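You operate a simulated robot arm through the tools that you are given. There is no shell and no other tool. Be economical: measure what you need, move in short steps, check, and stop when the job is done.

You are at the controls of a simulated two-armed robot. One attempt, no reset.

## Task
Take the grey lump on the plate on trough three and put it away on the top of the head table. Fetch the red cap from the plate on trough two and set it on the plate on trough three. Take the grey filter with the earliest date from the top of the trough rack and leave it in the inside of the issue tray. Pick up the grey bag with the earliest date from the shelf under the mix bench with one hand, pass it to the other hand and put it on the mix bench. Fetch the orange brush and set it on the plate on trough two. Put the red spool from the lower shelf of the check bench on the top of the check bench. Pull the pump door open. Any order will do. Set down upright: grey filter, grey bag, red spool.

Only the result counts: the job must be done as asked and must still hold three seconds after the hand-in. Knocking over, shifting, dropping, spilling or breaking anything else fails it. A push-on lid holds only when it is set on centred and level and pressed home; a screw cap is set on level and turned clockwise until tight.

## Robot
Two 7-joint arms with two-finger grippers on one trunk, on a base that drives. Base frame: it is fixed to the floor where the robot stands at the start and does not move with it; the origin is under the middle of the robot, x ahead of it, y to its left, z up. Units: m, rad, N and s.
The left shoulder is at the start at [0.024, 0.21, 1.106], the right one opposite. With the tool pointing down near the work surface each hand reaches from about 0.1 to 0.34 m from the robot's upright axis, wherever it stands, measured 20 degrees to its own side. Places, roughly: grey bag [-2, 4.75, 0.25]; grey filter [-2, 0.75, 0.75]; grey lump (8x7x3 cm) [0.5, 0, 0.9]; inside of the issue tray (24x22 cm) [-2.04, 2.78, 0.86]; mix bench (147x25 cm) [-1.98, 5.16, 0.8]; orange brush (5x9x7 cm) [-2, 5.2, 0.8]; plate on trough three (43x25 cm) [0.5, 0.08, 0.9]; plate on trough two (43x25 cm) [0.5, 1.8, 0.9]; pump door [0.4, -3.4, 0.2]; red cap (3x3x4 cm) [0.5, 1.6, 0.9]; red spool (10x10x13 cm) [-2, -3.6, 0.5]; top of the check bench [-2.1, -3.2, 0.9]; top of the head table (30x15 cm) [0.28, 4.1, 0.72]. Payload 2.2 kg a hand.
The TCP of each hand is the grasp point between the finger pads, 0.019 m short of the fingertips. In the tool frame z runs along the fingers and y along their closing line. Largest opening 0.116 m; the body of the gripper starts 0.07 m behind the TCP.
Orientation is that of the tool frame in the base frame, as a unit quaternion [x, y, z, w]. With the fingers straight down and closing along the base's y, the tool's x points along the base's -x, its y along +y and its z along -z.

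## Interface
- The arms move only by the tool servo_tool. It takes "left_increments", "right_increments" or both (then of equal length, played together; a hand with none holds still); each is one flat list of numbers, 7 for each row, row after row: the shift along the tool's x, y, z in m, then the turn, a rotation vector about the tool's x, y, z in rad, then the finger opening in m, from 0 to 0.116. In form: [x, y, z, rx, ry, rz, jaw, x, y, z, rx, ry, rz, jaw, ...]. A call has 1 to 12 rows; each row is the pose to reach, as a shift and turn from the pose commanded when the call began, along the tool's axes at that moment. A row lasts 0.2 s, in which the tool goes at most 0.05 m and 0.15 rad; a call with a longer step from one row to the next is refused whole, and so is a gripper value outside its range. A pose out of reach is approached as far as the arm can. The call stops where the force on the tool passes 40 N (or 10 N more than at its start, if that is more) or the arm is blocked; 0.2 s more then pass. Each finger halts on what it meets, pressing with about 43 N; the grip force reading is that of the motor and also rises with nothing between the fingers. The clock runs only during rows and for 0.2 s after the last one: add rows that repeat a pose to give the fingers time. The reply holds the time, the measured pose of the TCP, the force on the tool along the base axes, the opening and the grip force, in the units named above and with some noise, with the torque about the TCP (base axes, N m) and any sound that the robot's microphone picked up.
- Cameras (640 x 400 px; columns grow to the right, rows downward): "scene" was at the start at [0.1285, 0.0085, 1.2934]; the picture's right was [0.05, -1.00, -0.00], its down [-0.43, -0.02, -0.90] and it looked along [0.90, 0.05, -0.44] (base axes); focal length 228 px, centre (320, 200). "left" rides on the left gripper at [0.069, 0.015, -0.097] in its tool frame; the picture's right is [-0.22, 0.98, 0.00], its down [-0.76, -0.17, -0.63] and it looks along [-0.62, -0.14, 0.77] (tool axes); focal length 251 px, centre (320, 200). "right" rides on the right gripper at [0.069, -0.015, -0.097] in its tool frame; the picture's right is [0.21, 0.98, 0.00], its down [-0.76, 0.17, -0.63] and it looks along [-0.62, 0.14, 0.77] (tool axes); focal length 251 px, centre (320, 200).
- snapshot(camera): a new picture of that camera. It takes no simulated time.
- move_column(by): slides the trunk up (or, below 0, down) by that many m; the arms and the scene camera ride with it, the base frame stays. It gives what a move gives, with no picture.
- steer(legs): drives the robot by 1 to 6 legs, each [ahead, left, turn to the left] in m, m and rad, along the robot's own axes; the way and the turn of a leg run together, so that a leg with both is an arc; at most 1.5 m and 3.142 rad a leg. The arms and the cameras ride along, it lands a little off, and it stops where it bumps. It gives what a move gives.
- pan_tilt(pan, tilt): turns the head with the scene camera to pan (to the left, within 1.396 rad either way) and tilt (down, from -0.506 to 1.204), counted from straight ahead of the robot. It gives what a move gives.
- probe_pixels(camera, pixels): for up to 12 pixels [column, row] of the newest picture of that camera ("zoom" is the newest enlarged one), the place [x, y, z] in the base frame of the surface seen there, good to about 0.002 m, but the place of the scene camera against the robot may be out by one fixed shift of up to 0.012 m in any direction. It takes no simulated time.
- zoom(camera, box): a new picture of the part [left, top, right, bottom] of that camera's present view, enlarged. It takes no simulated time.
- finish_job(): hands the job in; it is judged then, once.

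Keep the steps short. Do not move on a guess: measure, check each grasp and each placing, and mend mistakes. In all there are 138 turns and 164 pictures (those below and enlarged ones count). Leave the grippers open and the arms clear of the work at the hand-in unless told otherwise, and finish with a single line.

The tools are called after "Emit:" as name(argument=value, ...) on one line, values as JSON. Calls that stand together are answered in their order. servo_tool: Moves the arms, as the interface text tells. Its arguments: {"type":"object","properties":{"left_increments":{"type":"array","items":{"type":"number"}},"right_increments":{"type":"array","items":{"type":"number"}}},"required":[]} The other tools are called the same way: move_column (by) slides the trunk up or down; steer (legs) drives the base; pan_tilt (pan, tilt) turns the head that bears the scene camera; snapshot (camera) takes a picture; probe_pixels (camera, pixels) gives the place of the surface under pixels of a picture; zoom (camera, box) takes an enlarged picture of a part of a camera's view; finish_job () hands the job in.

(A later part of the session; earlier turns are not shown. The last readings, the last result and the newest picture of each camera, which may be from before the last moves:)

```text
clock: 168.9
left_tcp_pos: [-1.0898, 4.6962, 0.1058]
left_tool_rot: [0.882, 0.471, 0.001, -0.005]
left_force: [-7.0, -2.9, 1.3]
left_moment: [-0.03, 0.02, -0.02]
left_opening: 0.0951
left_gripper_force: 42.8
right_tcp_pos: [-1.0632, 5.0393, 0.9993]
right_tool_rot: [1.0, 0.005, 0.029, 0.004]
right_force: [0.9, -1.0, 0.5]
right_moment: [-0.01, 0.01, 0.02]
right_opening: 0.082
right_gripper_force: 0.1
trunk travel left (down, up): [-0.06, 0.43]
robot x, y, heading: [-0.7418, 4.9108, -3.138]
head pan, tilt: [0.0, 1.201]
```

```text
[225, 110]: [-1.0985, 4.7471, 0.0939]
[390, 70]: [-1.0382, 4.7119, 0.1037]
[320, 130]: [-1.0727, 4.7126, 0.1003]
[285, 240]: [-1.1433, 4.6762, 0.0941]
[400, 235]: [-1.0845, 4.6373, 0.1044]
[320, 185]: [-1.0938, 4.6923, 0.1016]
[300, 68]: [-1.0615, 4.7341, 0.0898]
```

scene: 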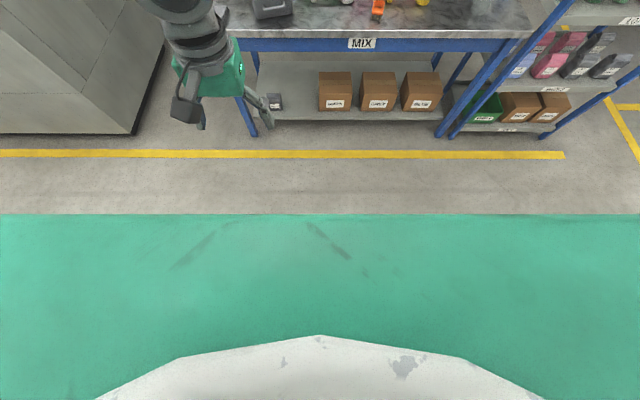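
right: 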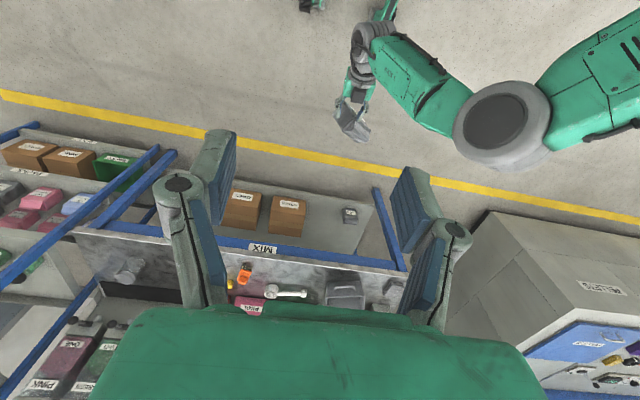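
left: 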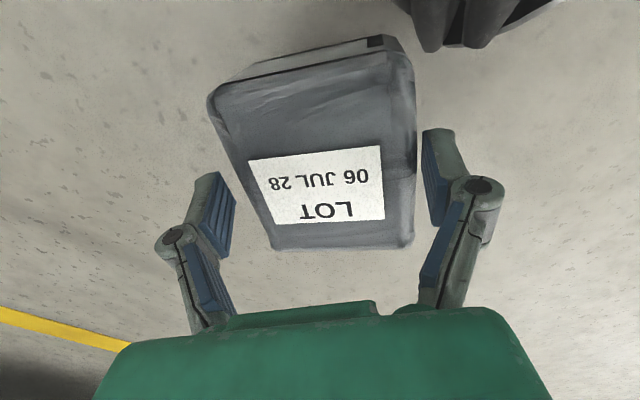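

The bag is lifted (its face at 0.094-0.104), held near the finger ends. Continuing up very steadily with the trunk.

Emit:
move_column(by=0.3)

Emit:
snapshot(camera="left")

```text
clock: 171.9
left_tcp_pos: [-1.0891, 4.6956, 0.4056]
left_tool_rot: [0.882, 0.471, 0.002, -0.003]
left_force: [0.2, -0.8, -3.5]
left_moment: [0.04, -0.05, -0.02]
left_opening: 0.094
left_gripper_force: 43.1
right_tcp_pos: [-1.0644, 5.0383, 1.2989]
right_tool_rot: [0.999, 0.006, 0.031, 0.003]
right_force: [-0.1, 0.1, -0.2]
right_moment: [-0.03, 0.0, -0.02]
right_opening: 0.0822
right_gripper_force: 0.0
trunk travel left (down, up): [-0.36, 0.13]
robot x, y, heading: [-0.7419, 4.9095, -3.138]
head pan, tilt: [0.0, 1.201]
```

```text
82 pictures are left
```

left: 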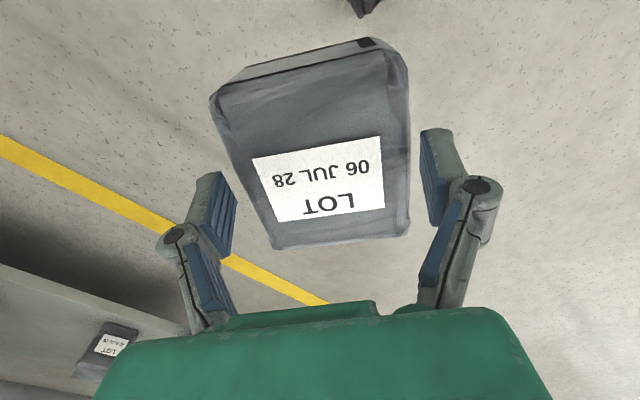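

Held (3.5 N, 0.094). I'll raise the arm gently so the bag can be laid flat on the bench top, where I can re-grip it properly.

Emit:
servo_tool(left_increments=[0, 0, -0.01, 0, 0, 0, 0.05, 0, 0, -0.03, 0, 0, 0, 0.05, 0, 0, -0.06, 0, 0, 0, 0.05, 0, 0, -0.095, 0, 0, 0, 0.05, 0, 0, -0.13, 0, 0, 0, 0.05, 0, 0, -0.165, 0, 0, 0, 0.05, 0, 0, -0.2, 0, 0, 0, 0.05, 0, 0, -0.235, 0, 0, 0, 0.05, 0, 0, -0.27, 0, 0, 0, 0.05, 0, 0, -0.3, 0, 0, 0, 0.05, 0, 0, -0.32, 0, 0, 0, 0.05, 0, 0, -0.33, 0, 0, 0, 0.05])

Emit:
snapshot(camera="left")

```text
clock: 174.5
left_tcp_pos: [-1.0879, 4.6935, 0.7352]
left_tool_rot: [0.882, 0.471, 0.001, -0.005]
left_force: [-0.1, 0.4, -2.7]
left_moment: [0.05, -0.02, 0.0]
left_opening: 0.0941
left_gripper_force: 43.2
right_tcp_pos: [-1.0631, 5.038, 1.2981]
right_tool_rot: [0.999, 0.005, 0.031, 0.004]
right_force: [-0.4, 0.6, 0.6]
right_moment: [-0.01, 0.0, 0.01]
right_opening: 0.0821
right_gripper_force: 0.0
trunk travel left (down, up): [-0.36, 0.13]
robot x, y, heading: [-0.7375, 4.9071, -3.132]
head pan, tilt: [0.0, 1.201]
```

```text
81 pictures are left
```

left: 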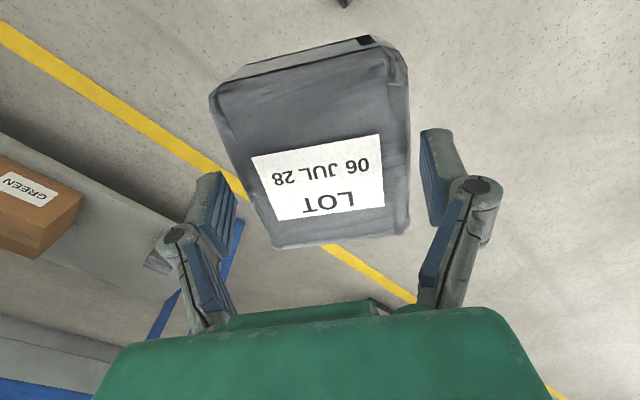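

Very stable now. I'll hand over here: turn the left wrist so the bag's top points to the right, while the right hand rolls to point left at the side.

Emit:
servo_tool(left_increments=[0, 0, 0, 0, 0, 0.08, 0.05, 0, 0, 0, 0, 0, 0.18, 0.05, 0, 0, 0, 0, 0, 0.29, 0.05, 0, 0, 0, 0, 0, 0.4, 0.05, 0, 0, 0, 0, 0, 0.51, 0.05, 0, 0, 0, 0, 0, 0.62, 0.05, 0, 0, 0, 0, 0, 0.73, 0.05, 0, 0, 0, 0, 0, 0.84, 0.05, 0, 0, 0, 0, 0, 0.95, 0.05, 0, 0, 0, 0, 0, 1.06, 0.05, 0, 0, 0, 0, 0, 1.17, 0.05, 0, 0, 0, 0, 0, 1.27, 0.05], right_increments=[0, -0.01, 0.02, -0.131, 0, 0, 0.1, 0, -0.02, 0.04, -0.262, 0, 0, 0.1, 0, -0.03, 0.06, -0.393, 0, 0, 0.1, 0, -0.04, 0.08, -0.524, 0, 0, 0.1, 0, -0.05, 0.1, -0.655, 0, 0, 0.1, 0, -0.06, 0.12, -0.786, 0, 0, 0.1, 0, -0.07, 0.14, -0.917, 0, 0, 0.1, 0, -0.08, 0.16, -1.048, 0, 0, 0.1, 0, -0.09, 0.18, -1.179, 0, 0, 0.1, 0, -0.1, 0.2, -1.31, 0, 0, 0.1, 0, -0.11, 0.2, -1.441, 0, 0, 0.1, 0, -0.12, 0.2, -1.571, 0, 0, 0.1])

Emit:
snapshot(camera="left")

```text
clock: 177.1
left_tcp_pos: [-1.0879, 4.6944, 0.7365]
left_tool_rot: [0.989, -0.146, -0.001, -0.005]
left_force: [0.4, -0.1, -4.5]
left_moment: [0.01, -0.06, -0.01]
left_opening: 0.0939
left_gripper_force: 43.0
right_tcp_pos: [-1.0542, 5.1587, 1.099]
right_tool_rot: [0.703, -0.016, 0.022, 0.711]
right_force: [-0.1, 1.3, 0.0]
right_moment: [0.02, -0.02, 0.0]
right_opening: 0.1002
right_gripper_force: 0.0
trunk travel left (down, up): [-0.36, 0.13]
robot x, y, heading: [-0.7425, 4.9081, -3.137]
head pan, tilt: [0.0, 1.201]
```

```text
80 pictures are left
```

left: 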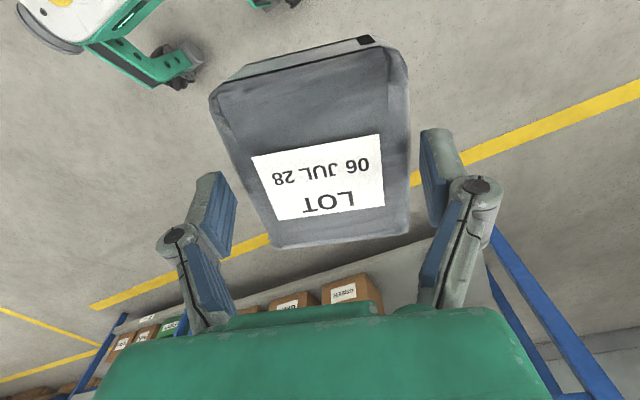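

Both go well. Finish the left turn (1.28 rad) and lower the right hand to the bag's level at the side.

Emit:
servo_tool(left_increments=[0, 0, 0, 0, 0, 0.08, 0.05, 0, 0, 0, 0, 0, 0.18, 0.05, 0, 0, 0, 0, 0, 0.29, 0.05, 0, 0, 0, 0, 0, 0.4, 0.05, 0, 0, 0, 0, 0, 0.51, 0.05, 0, 0, 0, 0, 0, 0.62, 0.05, 0, 0, 0, 0, 0, 0.73, 0.05, 0, 0, 0, 0, 0, 0.84, 0.05, 0, 0, 0, 0, 0, 0.95, 0.05, 0, 0, 0, 0, 0, 1.06, 0.05, 0, 0, 0, 0, 0, 1.17, 0.05, 0, 0, 0, 0, 0, 1.28, 0.05], right_increments=[-0.003, -0.033, 0.0, 0, 0, 0, 0.1, -0.006, -0.066, 0.0, 0, 0, 0, 0.1, -0.009, -0.099, 0.0, 0, 0, 0, 0.1, -0.012, -0.132, 0.0, 0, 0, 0, 0.1, -0.015, -0.165, 0.0, 0, 0, 0, 0.1, -0.018, -0.198, 0.0, 0, 0, 0, 0.1, -0.021, -0.231, 0.0, 0, 0, 0, 0.1, -0.024, -0.264, 0.0, 0, 0, 0, 0.1, -0.027, -0.297, 0.0, 0, 0, 0, 0.1, -0.03, -0.33, 0.0, 0, 0, 0, 0.1, -0.033, -0.363, 0.0, 0, 0, 0, 0.1, -0.034, -0.394, 0.0, 0, 0, 0, 0.1])

Emit:
snapshot(camera="left")

Emit:
snapshot(camera="right")

```text
clock: 179.7
left_tcp_pos: [-1.0884, 4.6952, 0.7343]
left_tool_rot: [-0.707, 0.707, 0.002, 0.003]
left_force: [0.4, -0.4, -3.5]
left_moment: [-0.06, 0.03, 0.0]
left_opening: 0.094
left_gripper_force: 43.4
right_tcp_pos: [-1.0652, 5.1539, 0.7028]
right_tool_rot: [0.703, -0.016, 0.023, 0.71]
right_force: [0.2, -0.7, 0.2]
right_moment: [-0.02, 0.01, 0.0]
right_opening: 0.1
right_gripper_force: 0.1
trunk travel left (down, up): [-0.36, 0.13]
robot x, y, heading: [-0.7425, 4.9051, -3.134]
head pan, tilt: [0.0, 1.201]
```

```text
79 pictures are left
```

left: 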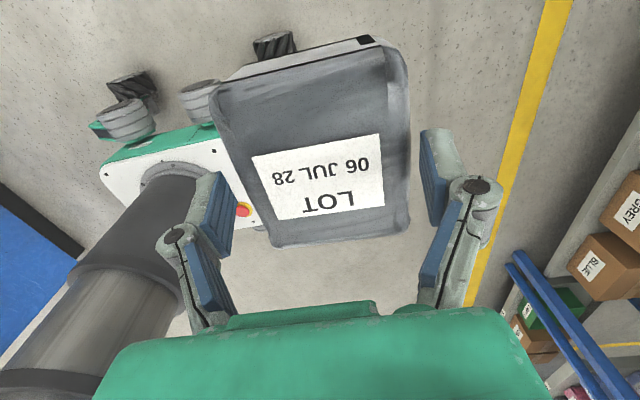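

```text
78 pictures are left
```

right: 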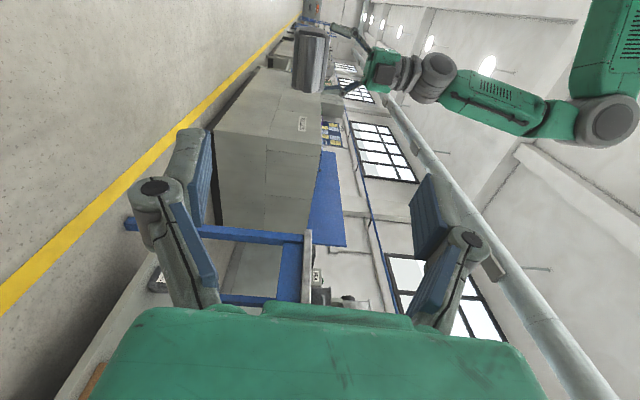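

The right camera sees the bag end-on at (310,60). Measuring its top end.

Emit:
zoom(camera="right", box=[260, 10, 400, 110])

Emit:
probe_pixels(camera="zoom", pixels=[[230, 200], [200, 200], [270, 200], [230, 120], [230, 270], [180, 200], [300, 200], [240, 320]])

Emit:
probe_pixels(camera="left", pixels=[[285, 240], [405, 225], [340, 235], [225, 100], [395, 70], [320, 150]])

```text
4.00 times, centred on (330, 60) of right
```

zoom: 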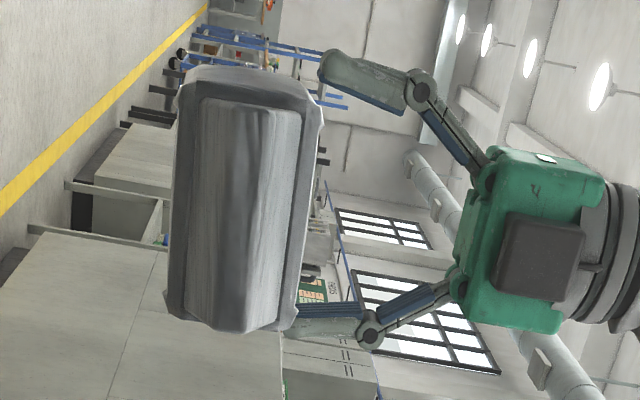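

```text
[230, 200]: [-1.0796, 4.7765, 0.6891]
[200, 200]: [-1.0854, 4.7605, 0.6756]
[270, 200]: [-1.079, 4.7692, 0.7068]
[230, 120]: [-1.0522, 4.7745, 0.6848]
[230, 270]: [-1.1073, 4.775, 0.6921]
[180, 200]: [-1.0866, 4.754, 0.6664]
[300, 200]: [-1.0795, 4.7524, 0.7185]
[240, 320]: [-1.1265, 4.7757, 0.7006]
```

```text
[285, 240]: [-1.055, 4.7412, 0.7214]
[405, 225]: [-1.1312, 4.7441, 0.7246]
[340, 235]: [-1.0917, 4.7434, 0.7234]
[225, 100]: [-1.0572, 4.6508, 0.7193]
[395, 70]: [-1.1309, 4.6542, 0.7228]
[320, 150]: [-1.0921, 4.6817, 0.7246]
```

Bag thickness spans z 0.66-0.7225, top shoulder at y 4.752, centre x -1.09. Bringing the right hand in, open, to TCP y about 4.738.

Emit:
servo_tool(right_increments=[-0.007, -0.003, 0.03, 0, 0, -0.03, 0.116, -0.014, -0.006, 0.065, 0, 0, -0.06, 0.116, -0.021, -0.009, 0.105, 0, 0, -0.097, 0.116, -0.029, -0.012, 0.145, 0, 0, -0.097, 0.116, -0.029, -0.012, 0.185, 0, 0, -0.097, 0.116, -0.029, -0.012, 0.225, 0, 0, -0.097, 0.116, -0.029, -0.012, 0.265, 0, 0, -0.097, 0.116, -0.029, -0.012, 0.305, 0, 0, -0.097, 0.116, -0.029, -0.012, 0.335, 0, 0, -0.097, 0.116, -0.029, -0.012, 0.35, 0, 0, -0.097, 0.116])

Emit:
snapshot(camera="right")

Emit:
probe_pixels(camera="right", pixels=[[320, 130], [300, 130], [345, 130], [320, 100], [320, 180], [280, 130], [365, 130]])

```text
clock: 181.9
left_tcp_pos: [-1.0877, 4.6934, 0.735]
left_tool_rot: [0.708, -0.707, -0.004, -0.002]
left_force: [0.4, 0.7, -3.7]
left_moment: [-0.06, 0.04, 0.01]
left_opening: 0.0942
left_gripper_force: 42.5
right_tcp_pos: [-1.0902, 4.803, 0.6921]
right_tool_rot: [0.705, 0.018, -0.013, 0.709]
right_force: [0.5, 0.1, 0.6]
right_moment: [0.01, -0.01, 0.01]
right_opening: 0.1162
right_gripper_force: 0.0
trunk travel left (down, up): [-0.36, 0.13]
robot x, y, heading: [-0.7429, 4.9082, -3.141]
head pan, tilt: [0.0, 1.201]
```

```text
76 pictures are left
```

right: 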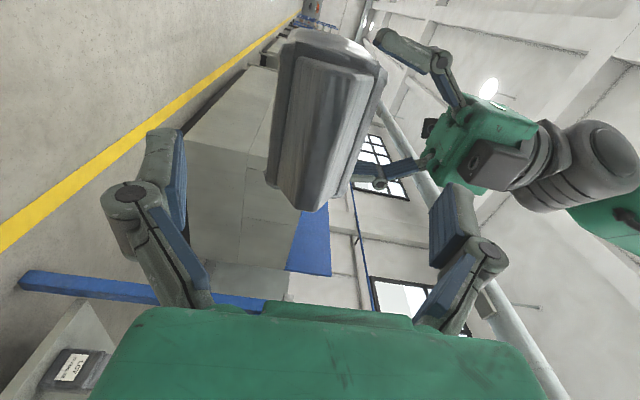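

```text
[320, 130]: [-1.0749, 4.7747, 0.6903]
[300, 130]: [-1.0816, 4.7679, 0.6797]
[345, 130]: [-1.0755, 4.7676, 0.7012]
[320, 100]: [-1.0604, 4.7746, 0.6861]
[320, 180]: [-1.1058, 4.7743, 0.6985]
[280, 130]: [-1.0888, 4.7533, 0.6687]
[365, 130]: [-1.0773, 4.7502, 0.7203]
```

Centred. Advance 0.066 m, then close on the bag's thickness.

Emit:
servo_tool(right_increments=[0, 0, 0.025, 0, 0, 0, 0.112, 0, 0, 0.05, 0, 0, 0, 0.11, 0, 0, 0.066, 0, 0, 0, 0.11, 0, 0, 0.066, 0, 0, 0, 0.095, 0, 0, 0.066, 0, 0, 0, 0.08, 0, 0, 0.066, 0, 0, 0, 0.065, 0, 0, 0.066, 0, 0, 0, 0.05, 0, 0, 0.066, 0, 0, 0, 0.045])

Emit:
snapshot(camera="right")

Emit:
snapshot(camera="left")

```text
clock: 183.7
left_tcp_pos: [-1.0879, 4.6945, 0.7352]
left_tool_rot: [0.707, -0.707, -0.004, -0.003]
left_force: [4.3, 8.5, 22.0]
left_moment: [0.27, 0.17, 0.02]
left_opening: 0.0939
left_gripper_force: 43.0
right_tcp_pos: [-1.0905, 4.7375, 0.6919]
right_tool_rot: [0.707, 0.018, -0.011, 0.706]
right_force: [-4.0, -8.5, -20.9]
right_moment: [1.17, -0.28, -0.26]
right_opening: 0.0645
right_gripper_force: 42.7
trunk travel left (down, up): [-0.36, 0.13]
robot x, y, heading: [-0.7473, 4.9104, -3.132]
head pan, tilt: [0.0, 1.201]
```

```text
75 pictures are left
```

right: 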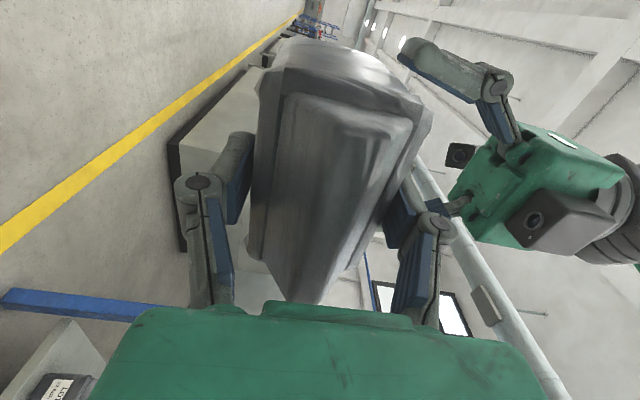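

```text
74 pictures are left
```

left: 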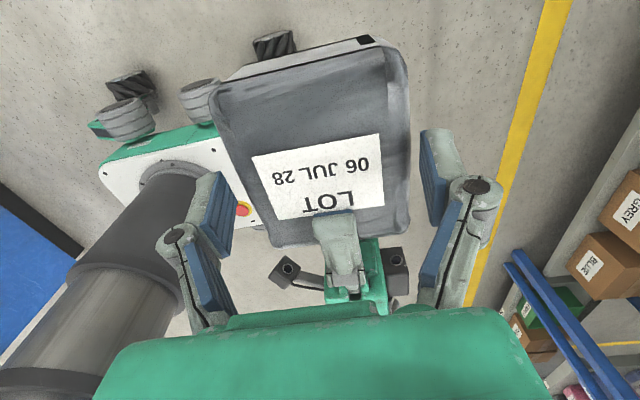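

Both hands hold it; the right has a firm 0.0645 m grip. Now the left opens and rises clear.

Emit:
servo_tool(left_increments=[0, 0, 0, 0, 0, 0, 0.105, 0, 0, 0, 0, 0, 0, 0.116, 0, 0, 0, 0, 0, 0, 0.116, 0, 0, -0.03, 0, 0, 0, 0.116, 0, 0, -0.07, 0, 0, 0, 0.116, 0, 0, -0.115, 0, 0, 0, 0.116, 0, 0, -0.16, 0, 0, 0, 0.116, 0, 0, -0.2, 0, 0, 0, 0.116])

Emit:
snapshot(camera="right")

```text
clock: 185.5
left_tcp_pos: [-1.0879, 4.6902, 0.9373]
left_tool_rot: [-0.707, 0.707, 0.005, 0.003]
left_force: [0.2, 0.1, 0.6]
left_moment: [0.02, 0.04, 0.02]
left_opening: 0.116
left_gripper_force: 0.0
right_tcp_pos: [-1.09, 4.7353, 0.6953]
right_tool_rot: [0.704, 0.019, -0.012, 0.709]
right_force: [0.6, -0.6, -3.5]
right_moment: [0.14, -0.01, 0.01]
right_opening: 0.0636
right_gripper_force: 43.4
trunk travel left (down, up): [-0.36, 0.13]
robot x, y, heading: [-0.7404, 4.9079, -3.138]
head pan, tilt: [0.0, 1.201]
```

```text
73 pictures are left
```

right: 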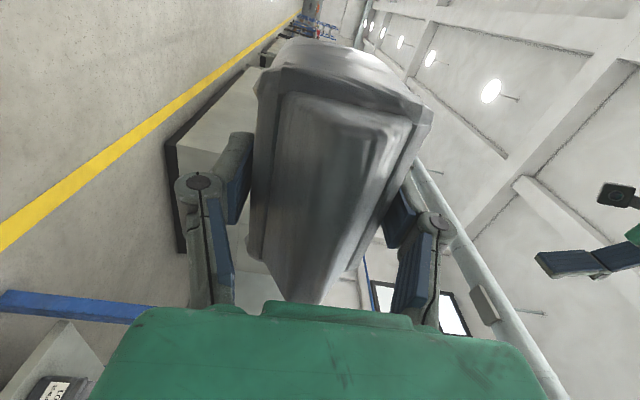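

The right hand holds it alone. Now roll the right hand to tool-down (bag upright) while moving it right and up; the left wrist turns back to neutral.

Emit:
servo_tool(left_increments=[0, 0, -0.01, 0, 0, -0.131, 0.116, 0, 0, -0.02, 0, 0, -0.262, 0.116, 0, 0, -0.03, 0, 0, -0.393, 0.116, 0, 0, -0.04, 0, 0, -0.524, 0.116, 0, 0, -0.05, 0, 0, -0.655, 0.116, 0, 0, -0.06, 0, 0, -0.786, 0.116, 0, 0, -0.07, 0, 0, -0.917, 0.116, 0, 0, -0.08, 0, 0, -1.048, 0.116, 0, 0, -0.09, 0, 0, -1.179, 0.116, 0, 0, -0.1, 0, 0, -1.31, 0.116, 0, 0, -0.11, 0, 0, -1.441, 0.116, 0, 0, -0.12, 0, 0, -1.571, 0.116], right_increments=[0, 0.012, -0.032, 0.131, 0, 0, 0.045, 0, 0.024, -0.064, 0.262, 0, 0, 0.045, 0, 0.036, -0.096, 0.393, 0, 0, 0.045, 0, 0.048, -0.128, 0.524, 0, 0, 0.045, 0, 0.06, -0.16, 0.655, 0, 0, 0.045, 0, 0.08, -0.19, 0.786, 0, 0, 0.045, 0, 0.105, -0.22, 0.917, 0, 0, 0.045, 0, 0.13, -0.25, 1.048, 0, 0, 0.045, 0, 0.155, -0.28, 1.179, 0, 0, 0.045, 0, 0.18, -0.31, 1.31, 0, 0, 0.045, 0, 0.2, -0.335, 1.441, 0, 0, 0.045, 0, 0.22, -0.35, 1.571, 0, 0, 0.045])

Emit:
pan_tilt(pan=0.0, tilt=0.6)

Emit:
snapshot(camera="scene")

```text
clock: 188.1
left_tcp_pos: [-1.0845, 4.6878, 1.0566]
left_tool_rot: [1.0, 0.001, -0.002, -0.005]
left_force: [0.3, -1.3, 0.1]
left_moment: [0.01, 0.01, -0.01]
left_opening: 0.116
left_gripper_force: 0.0
right_tcp_pos: [-1.0842, 5.0862, 0.9144]
right_tool_rot: [1.0, 0.004, -0.021, 0.002]
right_force: [-0.3, 0.1, -3.3]
right_moment: [0.02, 0.03, 0.03]
right_opening: 0.0636
right_gripper_force: 43.2
trunk travel left (down, up): [-0.36, 0.13]
robot x, y, heading: [-0.7431, 4.9143, -3.142]
head pan, tilt: [0.0, 1.201]
```

```text
clock: 189.1
left_tcp_pos: [-1.0856, 4.6906, 1.0566]
left_tool_rot: [1.0, 0.0, -0.001, -0.004]
left_force: [-0.3, -0.3, 1.1]
left_moment: [-0.05, 0.02, -0.02]
left_opening: 0.1159
left_gripper_force: 0.1
right_tcp_pos: [-1.0846, 5.0875, 0.9121]
right_tool_rot: [1.0, 0.005, -0.021, 0.004]
right_force: [1.1, -0.3, -4.4]
right_moment: [0.01, 0.07, 0.02]
right_opening: 0.0635
right_gripper_force: 43.1
trunk travel left (down, up): [-0.36, 0.13]
robot x, y, heading: [-0.7438, 4.9088, -3.136]
head pan, tilt: [0.0, 0.6]
```

```text
72 pictures are left
```

scene: 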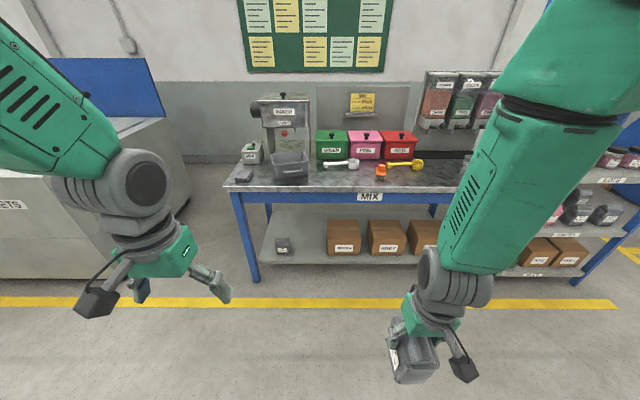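

The bag hangs upright in the right hand. Measuring the bench's free spot between the scoop and the brush.

Emit:
zoom(camera="scene", box=[270, 120, 450, 210])

Emit:
probe_pixels(camera="zoom", pixels=[[180, 155], [300, 150], [300, 165], [180, 170], [390, 190], [410, 190], [320, 200], [320, 235], [320, 248], [250, 200], [395, 165], [240, 240]])

```text
3.56 times, centred on (360, 165) of scene
```

zoom: 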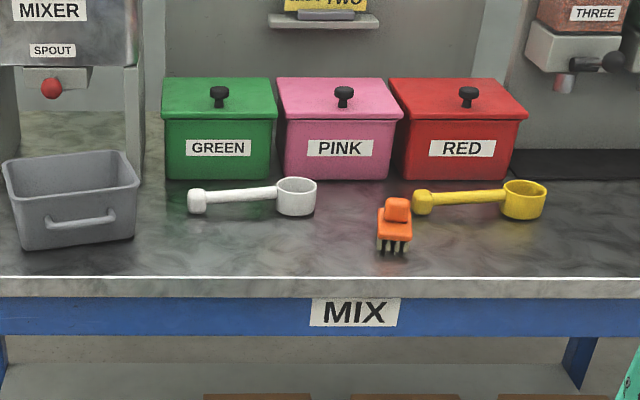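

```text
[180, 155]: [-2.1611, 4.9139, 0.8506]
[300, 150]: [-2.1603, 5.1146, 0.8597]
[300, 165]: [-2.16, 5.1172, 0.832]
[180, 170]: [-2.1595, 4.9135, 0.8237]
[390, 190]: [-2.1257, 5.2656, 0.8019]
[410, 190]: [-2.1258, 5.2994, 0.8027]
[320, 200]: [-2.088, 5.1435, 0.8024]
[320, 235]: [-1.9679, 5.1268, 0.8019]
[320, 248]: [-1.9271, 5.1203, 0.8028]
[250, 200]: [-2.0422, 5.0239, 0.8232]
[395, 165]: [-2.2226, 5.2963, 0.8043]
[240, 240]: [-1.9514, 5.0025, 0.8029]
```

Free spot: x about -1.93, y about 5.06. Extend the right arm 0.13 forward, level it, raise the trunk 0.05 and drive to the bench.

Emit:
servo_tool(right_increments=[-0.04, 0, 0, 0.003, 0.014, 0, 0.045, -0.085, 0, 0, 0.005, 0.028, 0, 0.045, -0.13, 0, 0, 0.008, 0.042, 0, 0.045, -0.13, 0, 0, 0.008, 0.042, 0, 0.045])

Emit:
move_column(by=0.06)

Emit:
steer(legs=[[0.6, 0.03, 0]])

Emit:
snapshot(camera="right")

Emit:
snapshot(camera="scene")

```text
clock: 190.1
left_tcp_pos: [-1.0862, 4.6908, 1.0563]
left_tool_rot: [1.0, 0.001, -0.001, -0.004]
left_force: [0.0, 0.2, -0.2]
left_moment: [0.01, 0.0, 0.0]
left_opening: 0.1161
left_gripper_force: 0.1
right_tcp_pos: [-1.2136, 5.0895, 0.9161]
right_tool_rot: [1.0, 0.006, 0.0, -0.001]
right_force: [-0.9, 0.6, -3.9]
right_moment: [-0.03, 0.01, 0.0]
right_opening: 0.0636
right_gripper_force: 43.5
trunk travel left (down, up): [-0.36, 0.13]
robot x, y, heading: [-0.7453, 4.9079, -3.133]
head pan, tilt: [0.0, 0.6]
```

```text
clock: 191.1
left_tcp_pos: [-1.0873, 4.6904, 1.1165]
left_tool_rot: [1.0, 0.001, 0.0, -0.004]
left_force: [-0.6, 0.6, -0.5]
left_moment: [-0.01, 0.0, -0.03]
left_opening: 0.116
left_gripper_force: 0.0
right_tcp_pos: [-1.2151, 5.0885, 0.9745]
right_tool_rot: [1.0, 0.004, 0.0, 0.0]
right_force: [0.6, 0.1, -4.0]
right_moment: [0.01, 0.02, -0.01]
right_opening: 0.0637
right_gripper_force: 43.6
trunk travel left (down, up): [-0.42, 0.07]
robot x, y, heading: [-0.7446, 4.9066, -3.132]
head pan, tilt: [0.0, 0.6]
```

```text
clock: 194.5
left_tcp_pos: [-1.6859, 4.6584, 1.1161]
left_tool_rot: [1.0, 0.0, -0.001, -0.005]
left_force: [-0.3, -0.1, -0.1]
left_moment: [0.03, 0.03, -0.01]
left_opening: 0.116
left_gripper_force: 0.1
right_tcp_pos: [-1.813, 5.055, 0.9759]
right_tool_rot: [1.0, 0.004, 0.0, 0.001]
right_force: [0.2, -0.2, -3.8]
right_moment: [-0.01, 0.03, -0.03]
right_opening: 0.0637
right_gripper_force: 42.9
trunk travel left (down, up): [-0.42, 0.07]
robot x, y, heading: [-1.3451, 4.8723, -3.134]
head pan, tilt: [0.0, 0.6]
```

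```text
70 pictures are left
```

right: 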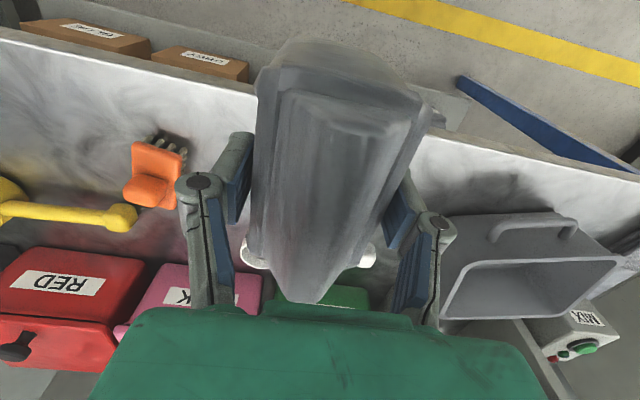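

```text
69 pictures are left
```

scene: 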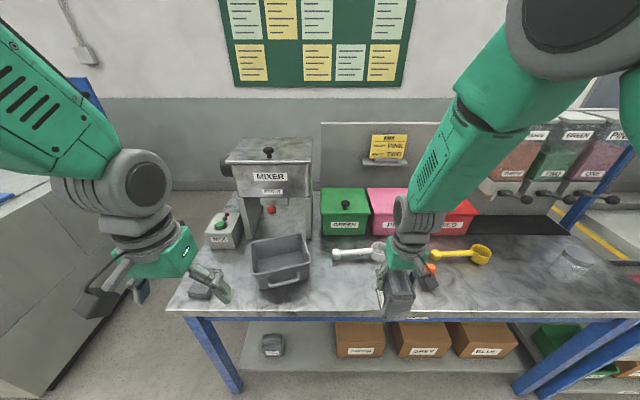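

Spot is free beneath. Drive 0.11 closer, lower the bag to 0.905 and check.

Emit:
steer(legs=[[0.11, 0, 0]])

Emit:
servo_tool(right_increments=[0, 0, 0.03, 0, 0, 0, 0.045, 0, 0, 0.055, 0, 0, 0, 0.045, 0, 0, 0.065, 0, 0, 0, 0.045, 0, 0, 0.069, 0, 0, 0, 0.045, 0, 0, 0.073, 0, 0, 0, 0.045, 0, 0, 0.077, 0, 0, 0, 0.045, 0, 0, 0.081, 0, 0, 0, 0.045, 0, 0, 0.085, 0, 0, 0, 0.045])

Emit:
snapshot(camera="scene")

```text
clock: 195.7
left_tcp_pos: [-1.7924, 4.6564, 1.1168]
left_tool_rot: [1.0, 0.001, -0.002, -0.004]
left_force: [0.6, 0.2, -0.5]
left_moment: [0.01, -0.03, -0.01]
left_opening: 0.1159
left_gripper_force: 0.0
right_tcp_pos: [-1.9194, 5.0535, 0.9769]
right_tool_rot: [1.0, 0.005, 0.0, 0.0]
right_force: [-0.5, -0.7, -3.6]
right_moment: [0.02, 0.0, 0.03]
right_opening: 0.0637
right_gripper_force: 43.1
trunk travel left (down, up): [-0.42, 0.07]
robot x, y, heading: [-1.4476, 4.8738, -3.139]
head pan, tilt: [0.0, 0.6]
```

```text
clock: 197.5
left_tcp_pos: [-1.7911, 4.6568, 1.1178]
left_tool_rot: [1.0, 0.001, -0.002, -0.004]
left_force: [0.0, 0.2, -0.2]
left_moment: [-0.01, 0.0, 0.02]
left_opening: 0.1159
left_gripper_force: 0.1
right_tcp_pos: [-1.9197, 5.0528, 0.8932]
right_tool_rot: [1.0, 0.005, -0.002, -0.001]
right_force: [0.2, 0.1, -4.0]
right_moment: [-0.01, 0.03, -0.02]
right_opening: 0.0634
right_gripper_force: 42.9
trunk travel left (down, up): [-0.42, 0.07]
robot x, y, heading: [-1.4559, 4.8742, -3.139]
head pan, tilt: [0.0, 0.6]
```

```text
68 pictures are left
```

scene: 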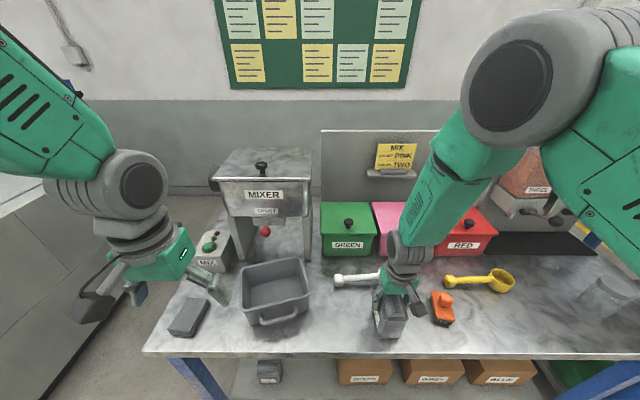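

Still bearing the bag's weight (-4 N), so not yet down. Lowering further in 2 mm steps until contact.

Emit:
servo_tool(right_increments=[0, 0, 0.003, 0, 0, 0, 0.045, 0, 0, 0.006, 0, 0, 0, 0.045, 0, 0, 0.008, 0, 0, 0, 0.045, 0, 0, 0.01, 0, 0, 0, 0.045, 0, 0, 0.012, 0, 0, 0, 0.045, 0, 0, 0.014, 0, 0, 0, 0.045])

Emit:
zoom(camera="scene", box=[320, 220, 480, 360])

```text
clock: 198.9
left_tcp_pos: [-1.7899, 4.657, 1.1191]
left_tool_rot: [1.0, 0.0, -0.003, -0.004]
left_force: [-0.8, 0.2, -0.5]
left_moment: [0.01, 0.04, 0.0]
left_opening: 0.1159
left_gripper_force: 0.0
right_tcp_pos: [-1.9183, 5.054, 0.8792]
right_tool_rot: [1.0, 0.005, -0.003, -0.001]
right_force: [-2.3, 3.2, 22.1]
right_moment: [0.08, 0.14, -0.04]
right_opening: 0.0636
right_gripper_force: 42.5
trunk travel left (down, up): [-0.42, 0.07]
robot x, y, heading: [-1.4489, 4.8692, -3.135]
head pan, tilt: [0.0, 0.6]
```

```text
2.86 times, centred on (400, 290) of scene
```

zoom: 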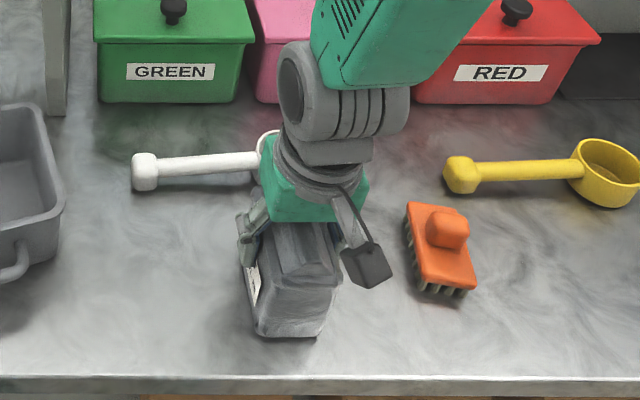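

Standing on the bench (22 N). Open gradually and rise.

Emit:
servo_tool(right_increments=[0, 0, -0.001, 0, 0, 0, 0.07, 0, 0, -0.001, 0, 0, 0, 0.085, 0, 0, -0.001, 0, 0, 0, 0.095, 0, 0, -0.03, 0, 0, 0, 0.095, 0, 0, -0.07, 0, 0, 0, 0.095, 0, 0, -0.115, 0, 0, 0, 0.095, 0, 0, -0.16, 0, 0, 0, 0.095, 0, 0, -0.16, 0, 0, 0, 0.095])

Emit:
snapshot(camera="right")

Emit:
snapshot(camera="scene")

```text
clock: 200.7
left_tcp_pos: [-1.7904, 4.6561, 1.1174]
left_tool_rot: [1.0, 0.001, -0.001, -0.005]
left_force: [-0.3, -0.1, -0.8]
left_moment: [0.0, 0.01, 0.0]
left_opening: 0.1161
left_gripper_force: 0.0
right_tcp_pos: [-1.9185, 5.0538, 1.0372]
right_tool_rot: [1.0, 0.005, -0.002, 0.0]
right_force: [-0.2, 0.1, -1.1]
right_moment: [-0.02, -0.02, -0.02]
right_opening: 0.095
right_gripper_force: 0.1
trunk travel left (down, up): [-0.42, 0.07]
robot x, y, heading: [-1.4503, 4.8727, -3.137]
head pan, tilt: [0.0, 0.6]
```

```text
66 pictures are left
```

right: 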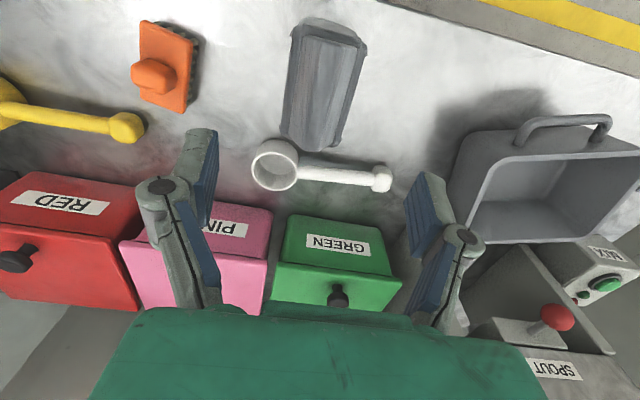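

```text
65 pictures are left
```

scene: 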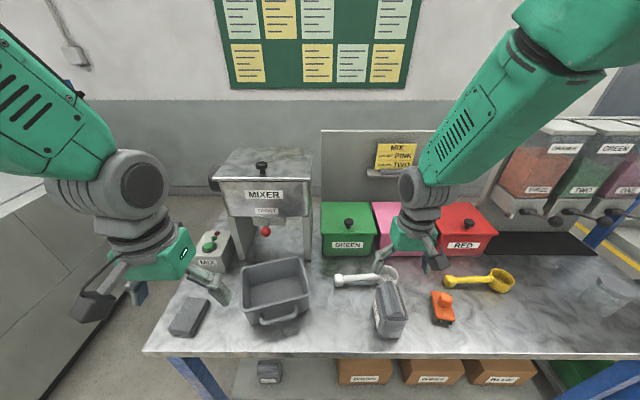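

The bag stands upright on the mix bench. Next the orange brush at (165,65): measuring its outline.

Emit:
probe_pixels(camera="right", pixels=[[142, 25], [190, 40], [138, 98], [183, 110], [155, 72], [165, 45], [200, 55], [165, 105], [320, 75]])

Emit:
zoom(camera="right", box=[100, 0, 260, 130])

```text
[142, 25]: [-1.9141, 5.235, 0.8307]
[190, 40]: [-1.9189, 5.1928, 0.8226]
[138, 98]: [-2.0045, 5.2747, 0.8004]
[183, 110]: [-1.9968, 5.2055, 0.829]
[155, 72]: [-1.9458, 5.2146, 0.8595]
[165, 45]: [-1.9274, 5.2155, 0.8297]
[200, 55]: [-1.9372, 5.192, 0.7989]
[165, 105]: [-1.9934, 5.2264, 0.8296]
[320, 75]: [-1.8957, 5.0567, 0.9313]
```

```text
3.08 times, centred on (180, 65) of right
```

zoom: 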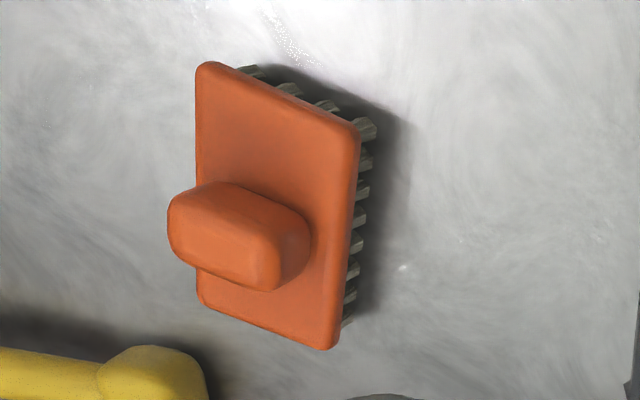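

Brush plate top z 0.830, centre (-1.956, 5.22), turned about 10°. Moving the right hand above it with that yaw.

Emit:
servo_tool(right_increments=[-0.009, -0.04, 0, 0, 0, 0.06, 0.085, -0.018, -0.08, 0, 0, 0, 0.12, 0.085, -0.028, -0.12, 0.01, 0, 0, 0.167, 0.085, -0.038, -0.16, 0.03, 0, 0, 0.167, 0.085, -0.038, -0.166, 0.07, 0, 0, 0.167, 0.085, -0.038, -0.166, 0.11, 0, 0, 0.167, 0.085, -0.038, -0.166, 0.11, 0, 0, 0.167, 0.085])

Emit:
snapshot(camera="right")

```text
clock: 202.3
left_tcp_pos: [-1.7893, 4.6576, 1.1181]
left_tool_rot: [1.0, 0.0, -0.004, -0.005]
left_force: [-0.2, 0.0, 0.5]
left_moment: [-0.02, 0.02, -0.01]
left_opening: 0.1158
left_gripper_force: 0.1
right_tcp_pos: [-1.9571, 5.2201, 0.9286]
right_tool_rot: [0.997, -0.078, -0.003, 0.001]
right_force: [1.1, 0.6, 0.0]
right_moment: [-0.01, -0.01, 0.02]
right_opening: 0.0849
right_gripper_force: 0.0
trunk travel left (down, up): [-0.42, 0.07]
robot x, y, heading: [-1.4523, 4.8739, -3.129]
head pan, tilt: [0.0, 0.6]
```

```text
63 pictures are left
```

right: 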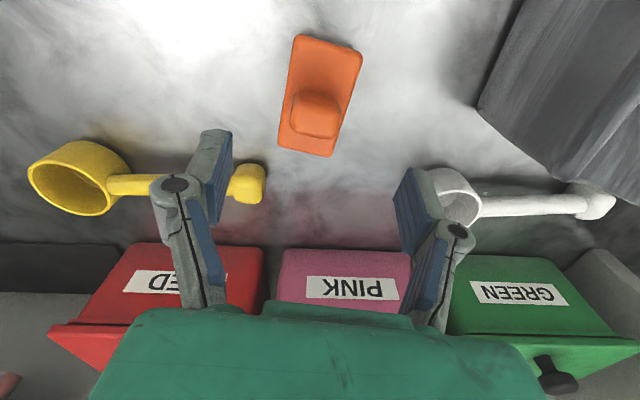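

Emit:
probe_pixels(camera="right", pixels=[[297, 42], [357, 55], [283, 143], [328, 150], [250, 170]])

```text
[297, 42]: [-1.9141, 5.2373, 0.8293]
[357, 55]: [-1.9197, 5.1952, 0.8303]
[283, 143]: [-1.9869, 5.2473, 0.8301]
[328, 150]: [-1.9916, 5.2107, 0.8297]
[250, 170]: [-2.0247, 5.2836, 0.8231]
```

Centred within 4 mm. Down to 0.830, close on the plate's sides.

Emit:
servo_tool(right_increments=[0, 0, 0.04, 0, 0, 0, 0.085, 0, 0, 0.08, 0, 0, 0, 0.085, 0, 0, 0.099, 0, 0, 0, 0.085, 0, 0, 0.099, 0, 0, 0, 0.06, 0, 0, 0.099, 0, 0, 0, 0.04, 0, 0, 0.099, 0, 0, 0, 0.03, 0, 0, 0.099, 0, 0, 0, 0.03, 0, 0, 0.07, 0, 0, 0, 0.03, 0, 0, 0.03, 0, 0, 0, 0.03, 0, 0, -0.02, 0, 0, 0, 0.03, 0, 0, -0.06, 0, 0, 0, 0.03])

Emit:
snapshot(camera="right")

```text
clock: 204.7
left_tcp_pos: [-1.7887, 4.657, 1.1188]
left_tool_rot: [1.0, 0.001, -0.003, -0.005]
left_force: [0.1, 0.2, 0.0]
left_moment: [0.0, 0.02, -0.01]
left_opening: 0.1162
left_gripper_force: 0.1
right_tcp_pos: [-1.9567, 5.2206, 0.9881]
right_tool_rot: [0.997, -0.079, -0.002, 0.0]
right_force: [-0.2, -0.2, -2.0]
right_moment: [0.0, 0.04, 0.0]
right_opening: 0.0482
right_gripper_force: 43.0
trunk travel left (down, up): [-0.42, 0.07]
robot x, y, heading: [-1.4547, 4.8706, -3.126]
head pan, tilt: [0.0, 0.6]
```

```text
62 pictures are left
```

right: 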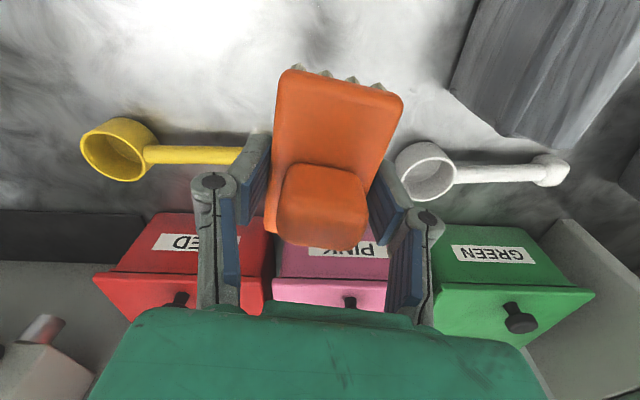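

Brush held. Raise slightly more by trunk, back off, turn round and drive to trough two.

Emit:
move_column(by=0.06)

Emit:
steer(legs=[[-0.7, 0, 0], [0, 0, -3.14], [0, -1.5, 0], [0, -1.2, 0]])

Emit:
pan_tilt(pan=-0.2, tilt=0.45)

Emit:
snapshot(camera="scene")

```text
clock: 205.7
left_tcp_pos: [-1.7907, 4.6579, 1.1779]
left_tool_rot: [1.0, 0.0, -0.002, -0.004]
left_force: [-0.4, -1.0, -0.1]
left_moment: [-0.02, 0.02, 0.04]
left_opening: 0.1159
left_gripper_force: 0.1
right_tcp_pos: [-1.9582, 5.2207, 1.0479]
right_tool_rot: [0.997, -0.078, -0.002, 0.0]
right_force: [-0.3, -0.7, -1.4]
right_moment: [0.0, 0.0, 0.02]
right_opening: 0.0479
right_gripper_force: 43.4
trunk travel left (down, up): [-0.48, 0.01]
robot x, y, heading: [-1.4548, 4.8746, -3.137]
head pan, tilt: [0.0, 0.6]
```

```text
clock: 229.6
left_tcp_pos: [-0.3611, 2.3919, 1.1769]
left_tool_rot: [-0.007, 1.0, -0.006, 0.003]
left_force: [-0.3, 1.2, 0.5]
left_moment: [-0.01, -0.03, -0.03]
left_opening: 0.1161
left_gripper_force: 0.1
right_tcp_pos: [-0.1855, 1.8306, 1.0495]
right_tool_rot: [0.071, 0.997, -0.001, 0.002]
right_force: [0.4, 0.0, -0.8]
right_moment: [0.01, 0.0, 0.01]
right_opening: 0.048
right_gripper_force: 43.2
trunk travel left (down, up): [-0.48, 0.01]
robot x, y, heading: [-0.6972, 2.1624, 0.029]
head pan, tilt: [0.0, 0.6]
```

```text
clock: 230.3
left_tcp_pos: [-0.3635, 2.3902, 1.1782]
left_tool_rot: [-0.008, 1.0, -0.005, 0.003]
left_force: [0.1, -0.3, 0.6]
left_moment: [0.02, -0.04, 0.02]
left_opening: 0.116
left_gripper_force: 0.1
right_tcp_pos: [-0.1877, 1.8318, 1.0502]
right_tool_rot: [0.071, 0.997, 0.001, 0.004]
right_force: [-0.8, 0.2, -0.9]
right_moment: [-0.05, 0.04, -0.01]
right_opening: 0.0477
right_gripper_force: 43.2
trunk travel left (down, up): [-0.48, 0.01]
robot x, y, heading: [-0.6985, 2.1648, 0.022]
head pan, tilt: [-0.201, 0.45]
```

```text
61 pictures are left
```

scene: 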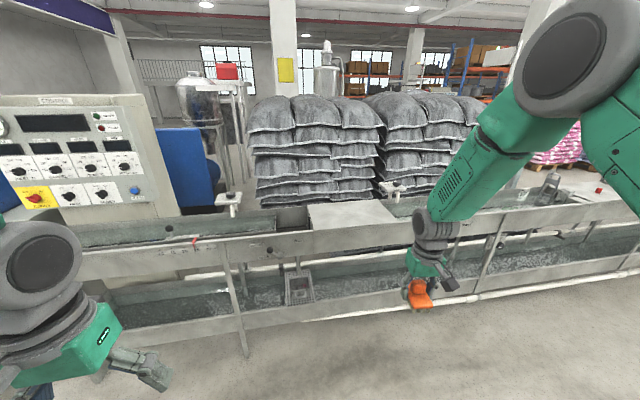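

Plate two is at (350,215) ahead of the right hand. Checking plate corners and the control panel's edge against the left hand's path.

Emit:
probe_pixels(camera="scene", pixels=[[350, 215], [312, 210], [392, 222], [320, 225], [148, 110], [178, 210], [60, 215], [228, 205]])

```text
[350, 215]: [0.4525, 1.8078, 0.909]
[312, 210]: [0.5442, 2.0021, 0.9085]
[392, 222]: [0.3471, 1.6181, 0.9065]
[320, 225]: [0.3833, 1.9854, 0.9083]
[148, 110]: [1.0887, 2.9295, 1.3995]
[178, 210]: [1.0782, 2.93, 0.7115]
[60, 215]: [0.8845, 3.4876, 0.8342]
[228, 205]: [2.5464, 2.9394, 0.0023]
```

Clear. Straighten and drive ahead 0.67, then look.

Emit:
steer(legs=[[0.0, 0.0, -0.025], [0.67, 0, 0]])

Emit:
snapshot(camera="right")

```text
clock: 234.4
left_tcp_pos: [0.3061, 2.3819, 1.1786]
left_tool_rot: [0.001, 1.0, -0.004, 0.004]
left_force: [-0.3, 0.9, -0.6]
left_moment: [-0.02, 0.01, 0.04]
left_opening: 0.1157
left_gripper_force: 0.0
right_tcp_pos: [0.4711, 1.8185, 1.0497]
right_tool_rot: [0.08, 0.997, -0.001, 0.004]
right_force: [0.4, 0.0, -0.8]
right_moment: [0.01, -0.01, 0.04]
right_opening: 0.0477
right_gripper_force: 43.2
trunk travel left (down, up): [-0.48, 0.01]
robot x, y, heading: [-0.0284, 2.1682, 0.002]
head pan, tilt: [-0.201, 0.45]
```

```text
60 pictures are left
```

right: 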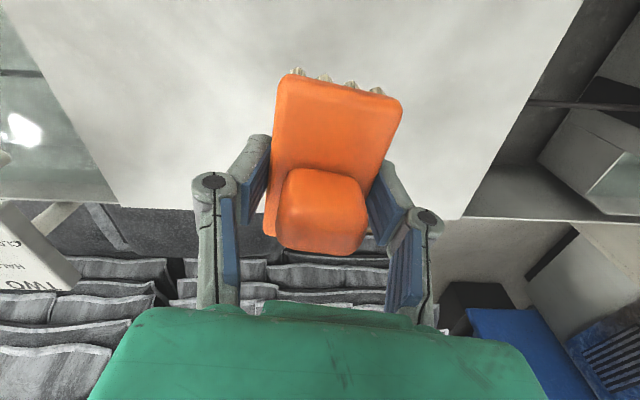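

The plate is under the brush. Lowering with slow final steps.

Emit:
servo_tool(right_increments=[0, 0, 0.04, 0, 0, 0, 0.03, 0, 0, 0.08, 0, 0, 0, 0.03, 0, 0, 0.108, 0, 0, 0, 0.03, 0, 0, 0.112, 0, 0, 0, 0.03, 0, 0, 0.114, 0, 0, 0, 0.03, 0, 0, 0.116, 0, 0, 0, 0.03, 0, 0, 0.118, 0, 0, 0, 0.03, 0, 0, 0.12, 0, 0, 0, 0.03, 0, 0, 0.122, 0, 0, 0, 0.03])

```text
clock: 236.4
left_tcp_pos: [0.3016, 2.3828, 1.1799]
left_tool_rot: [0.0, 1.0, -0.004, 0.005]
left_force: [-0.7, 0.0, 0.1]
left_moment: [0.02, 0.0, -0.03]
left_opening: 0.1159
left_gripper_force: 0.0
right_tcp_pos: [0.473, 1.817, 0.9315]
right_tool_rot: [0.08, 0.997, 0.0, 0.008]
right_force: [0.4, -4.6, 26.7]
right_moment: [-0.15, -0.37, -0.08]
right_opening: 0.0477
right_gripper_force: 42.9
trunk travel left (down, up): [-0.48, 0.01]
robot x, y, heading: [-0.0292, 2.1671, 0.005]
head pan, tilt: [-0.201, 0.45]
```

Contact at 27 N. Open and rise.

Emit:
servo_tool(right_increments=[0, 0, -0.003, 0, 0, 0, 0.055, 0, 0, -0.003, 0, 0, 0, 0.075, 0, 0, -0.003, 0, 0, 0, 0.085, 0, 0, -0.03, 0, 0, 0, 0.085, 0, 0, -0.07, 0, 0, 0, 0.085, 0, 0, -0.115, 0, 0, 0, 0.085, 0, 0, -0.16, 0, 0, 0, 0.085, 0.03, 0, -0.19, 0, 0, 0, 0.085])

Emit:
steer(legs=[[-0.65, 0, 0], [0, 0, 3.14], [0, 1.3, 0]])

Emit:
snapshot(camera="right")

Emit:
pan_tilt(pan=0.0, tilt=0.3)

Emit:
snapshot(camera="scene")

```text
clock: 238.2
left_tcp_pos: [0.3004, 2.3816, 1.1788]
left_tool_rot: [0.001, 1.0, -0.004, 0.007]
left_force: [-1.2, 0.8, 0.6]
left_moment: [0.03, -0.04, 0.03]
left_opening: 0.1159
left_gripper_force: 0.1
right_tcp_pos: [0.4344, 1.8224, 1.1203]
right_tool_rot: [0.08, 0.997, 0.0, 0.006]
right_force: [-1.0, -1.0, 0.3]
right_moment: [-0.04, -0.03, 0.02]
right_opening: 0.0852
right_gripper_force: 0.1
trunk travel left (down, up): [-0.48, 0.01]
robot x, y, heading: [-0.0311, 2.1663, 0.006]
head pan, tilt: [-0.201, 0.45]
```

```text
clock: 255.3
left_tcp_pos: [-1.0545, 0.6261, 1.1796]
left_tool_rot: [1.0, -0.015, -0.005, -0.004]
left_force: [0.4, -0.2, -0.2]
left_moment: [0.0, 0.0, -0.02]
left_opening: 0.116
left_gripper_force: 0.1
right_tcp_pos: [-1.1705, 1.1879, 1.1166]
right_tool_rot: [0.995, -0.096, -0.006, 0.0]
right_force: [-0.4, -0.4, -0.1]
right_moment: [-0.01, 0.02, -0.02]
right_opening: 0.0852
right_gripper_force: 0.1
trunk travel left (down, up): [-0.48, 0.01]
robot x, y, heading: [-0.7186, 0.8324, 3.115]
head pan, tilt: [-0.201, 0.45]
```

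```text
59 pictures are left
```

right: 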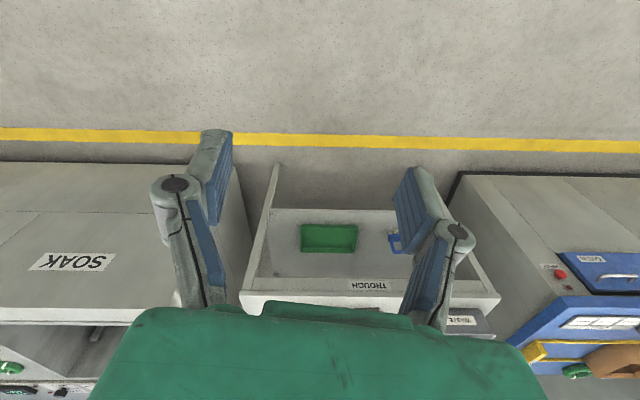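

```text
clock: 256.0
left_tcp_pos: [-1.0519, 0.6213, 1.1797]
left_tool_rot: [1.0, -0.016, -0.006, -0.006]
left_force: [0.6, -1.1, -0.1]
left_moment: [0.05, 0.02, 0.03]
left_opening: 0.1158
left_gripper_force: 0.0
right_tcp_pos: [-1.1678, 1.1842, 1.1184]
right_tool_rot: [0.995, -0.097, -0.006, -0.001]
right_force: [0.0, 0.1, -0.3]
right_moment: [0.03, 0.02, 0.01]
right_opening: 0.0851
right_gripper_force: 0.2
trunk travel left (down, up): [-0.48, 0.01]
robot x, y, heading: [-0.714, 0.8287, 3.114]
head pan, tilt: [0.0, 0.3]
```

```text
58 pictures are left
```

scene: 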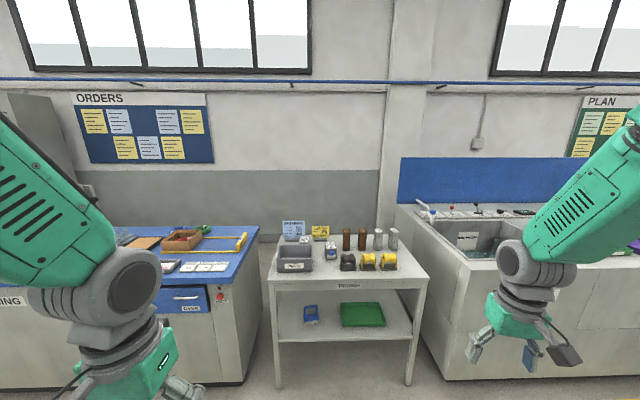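

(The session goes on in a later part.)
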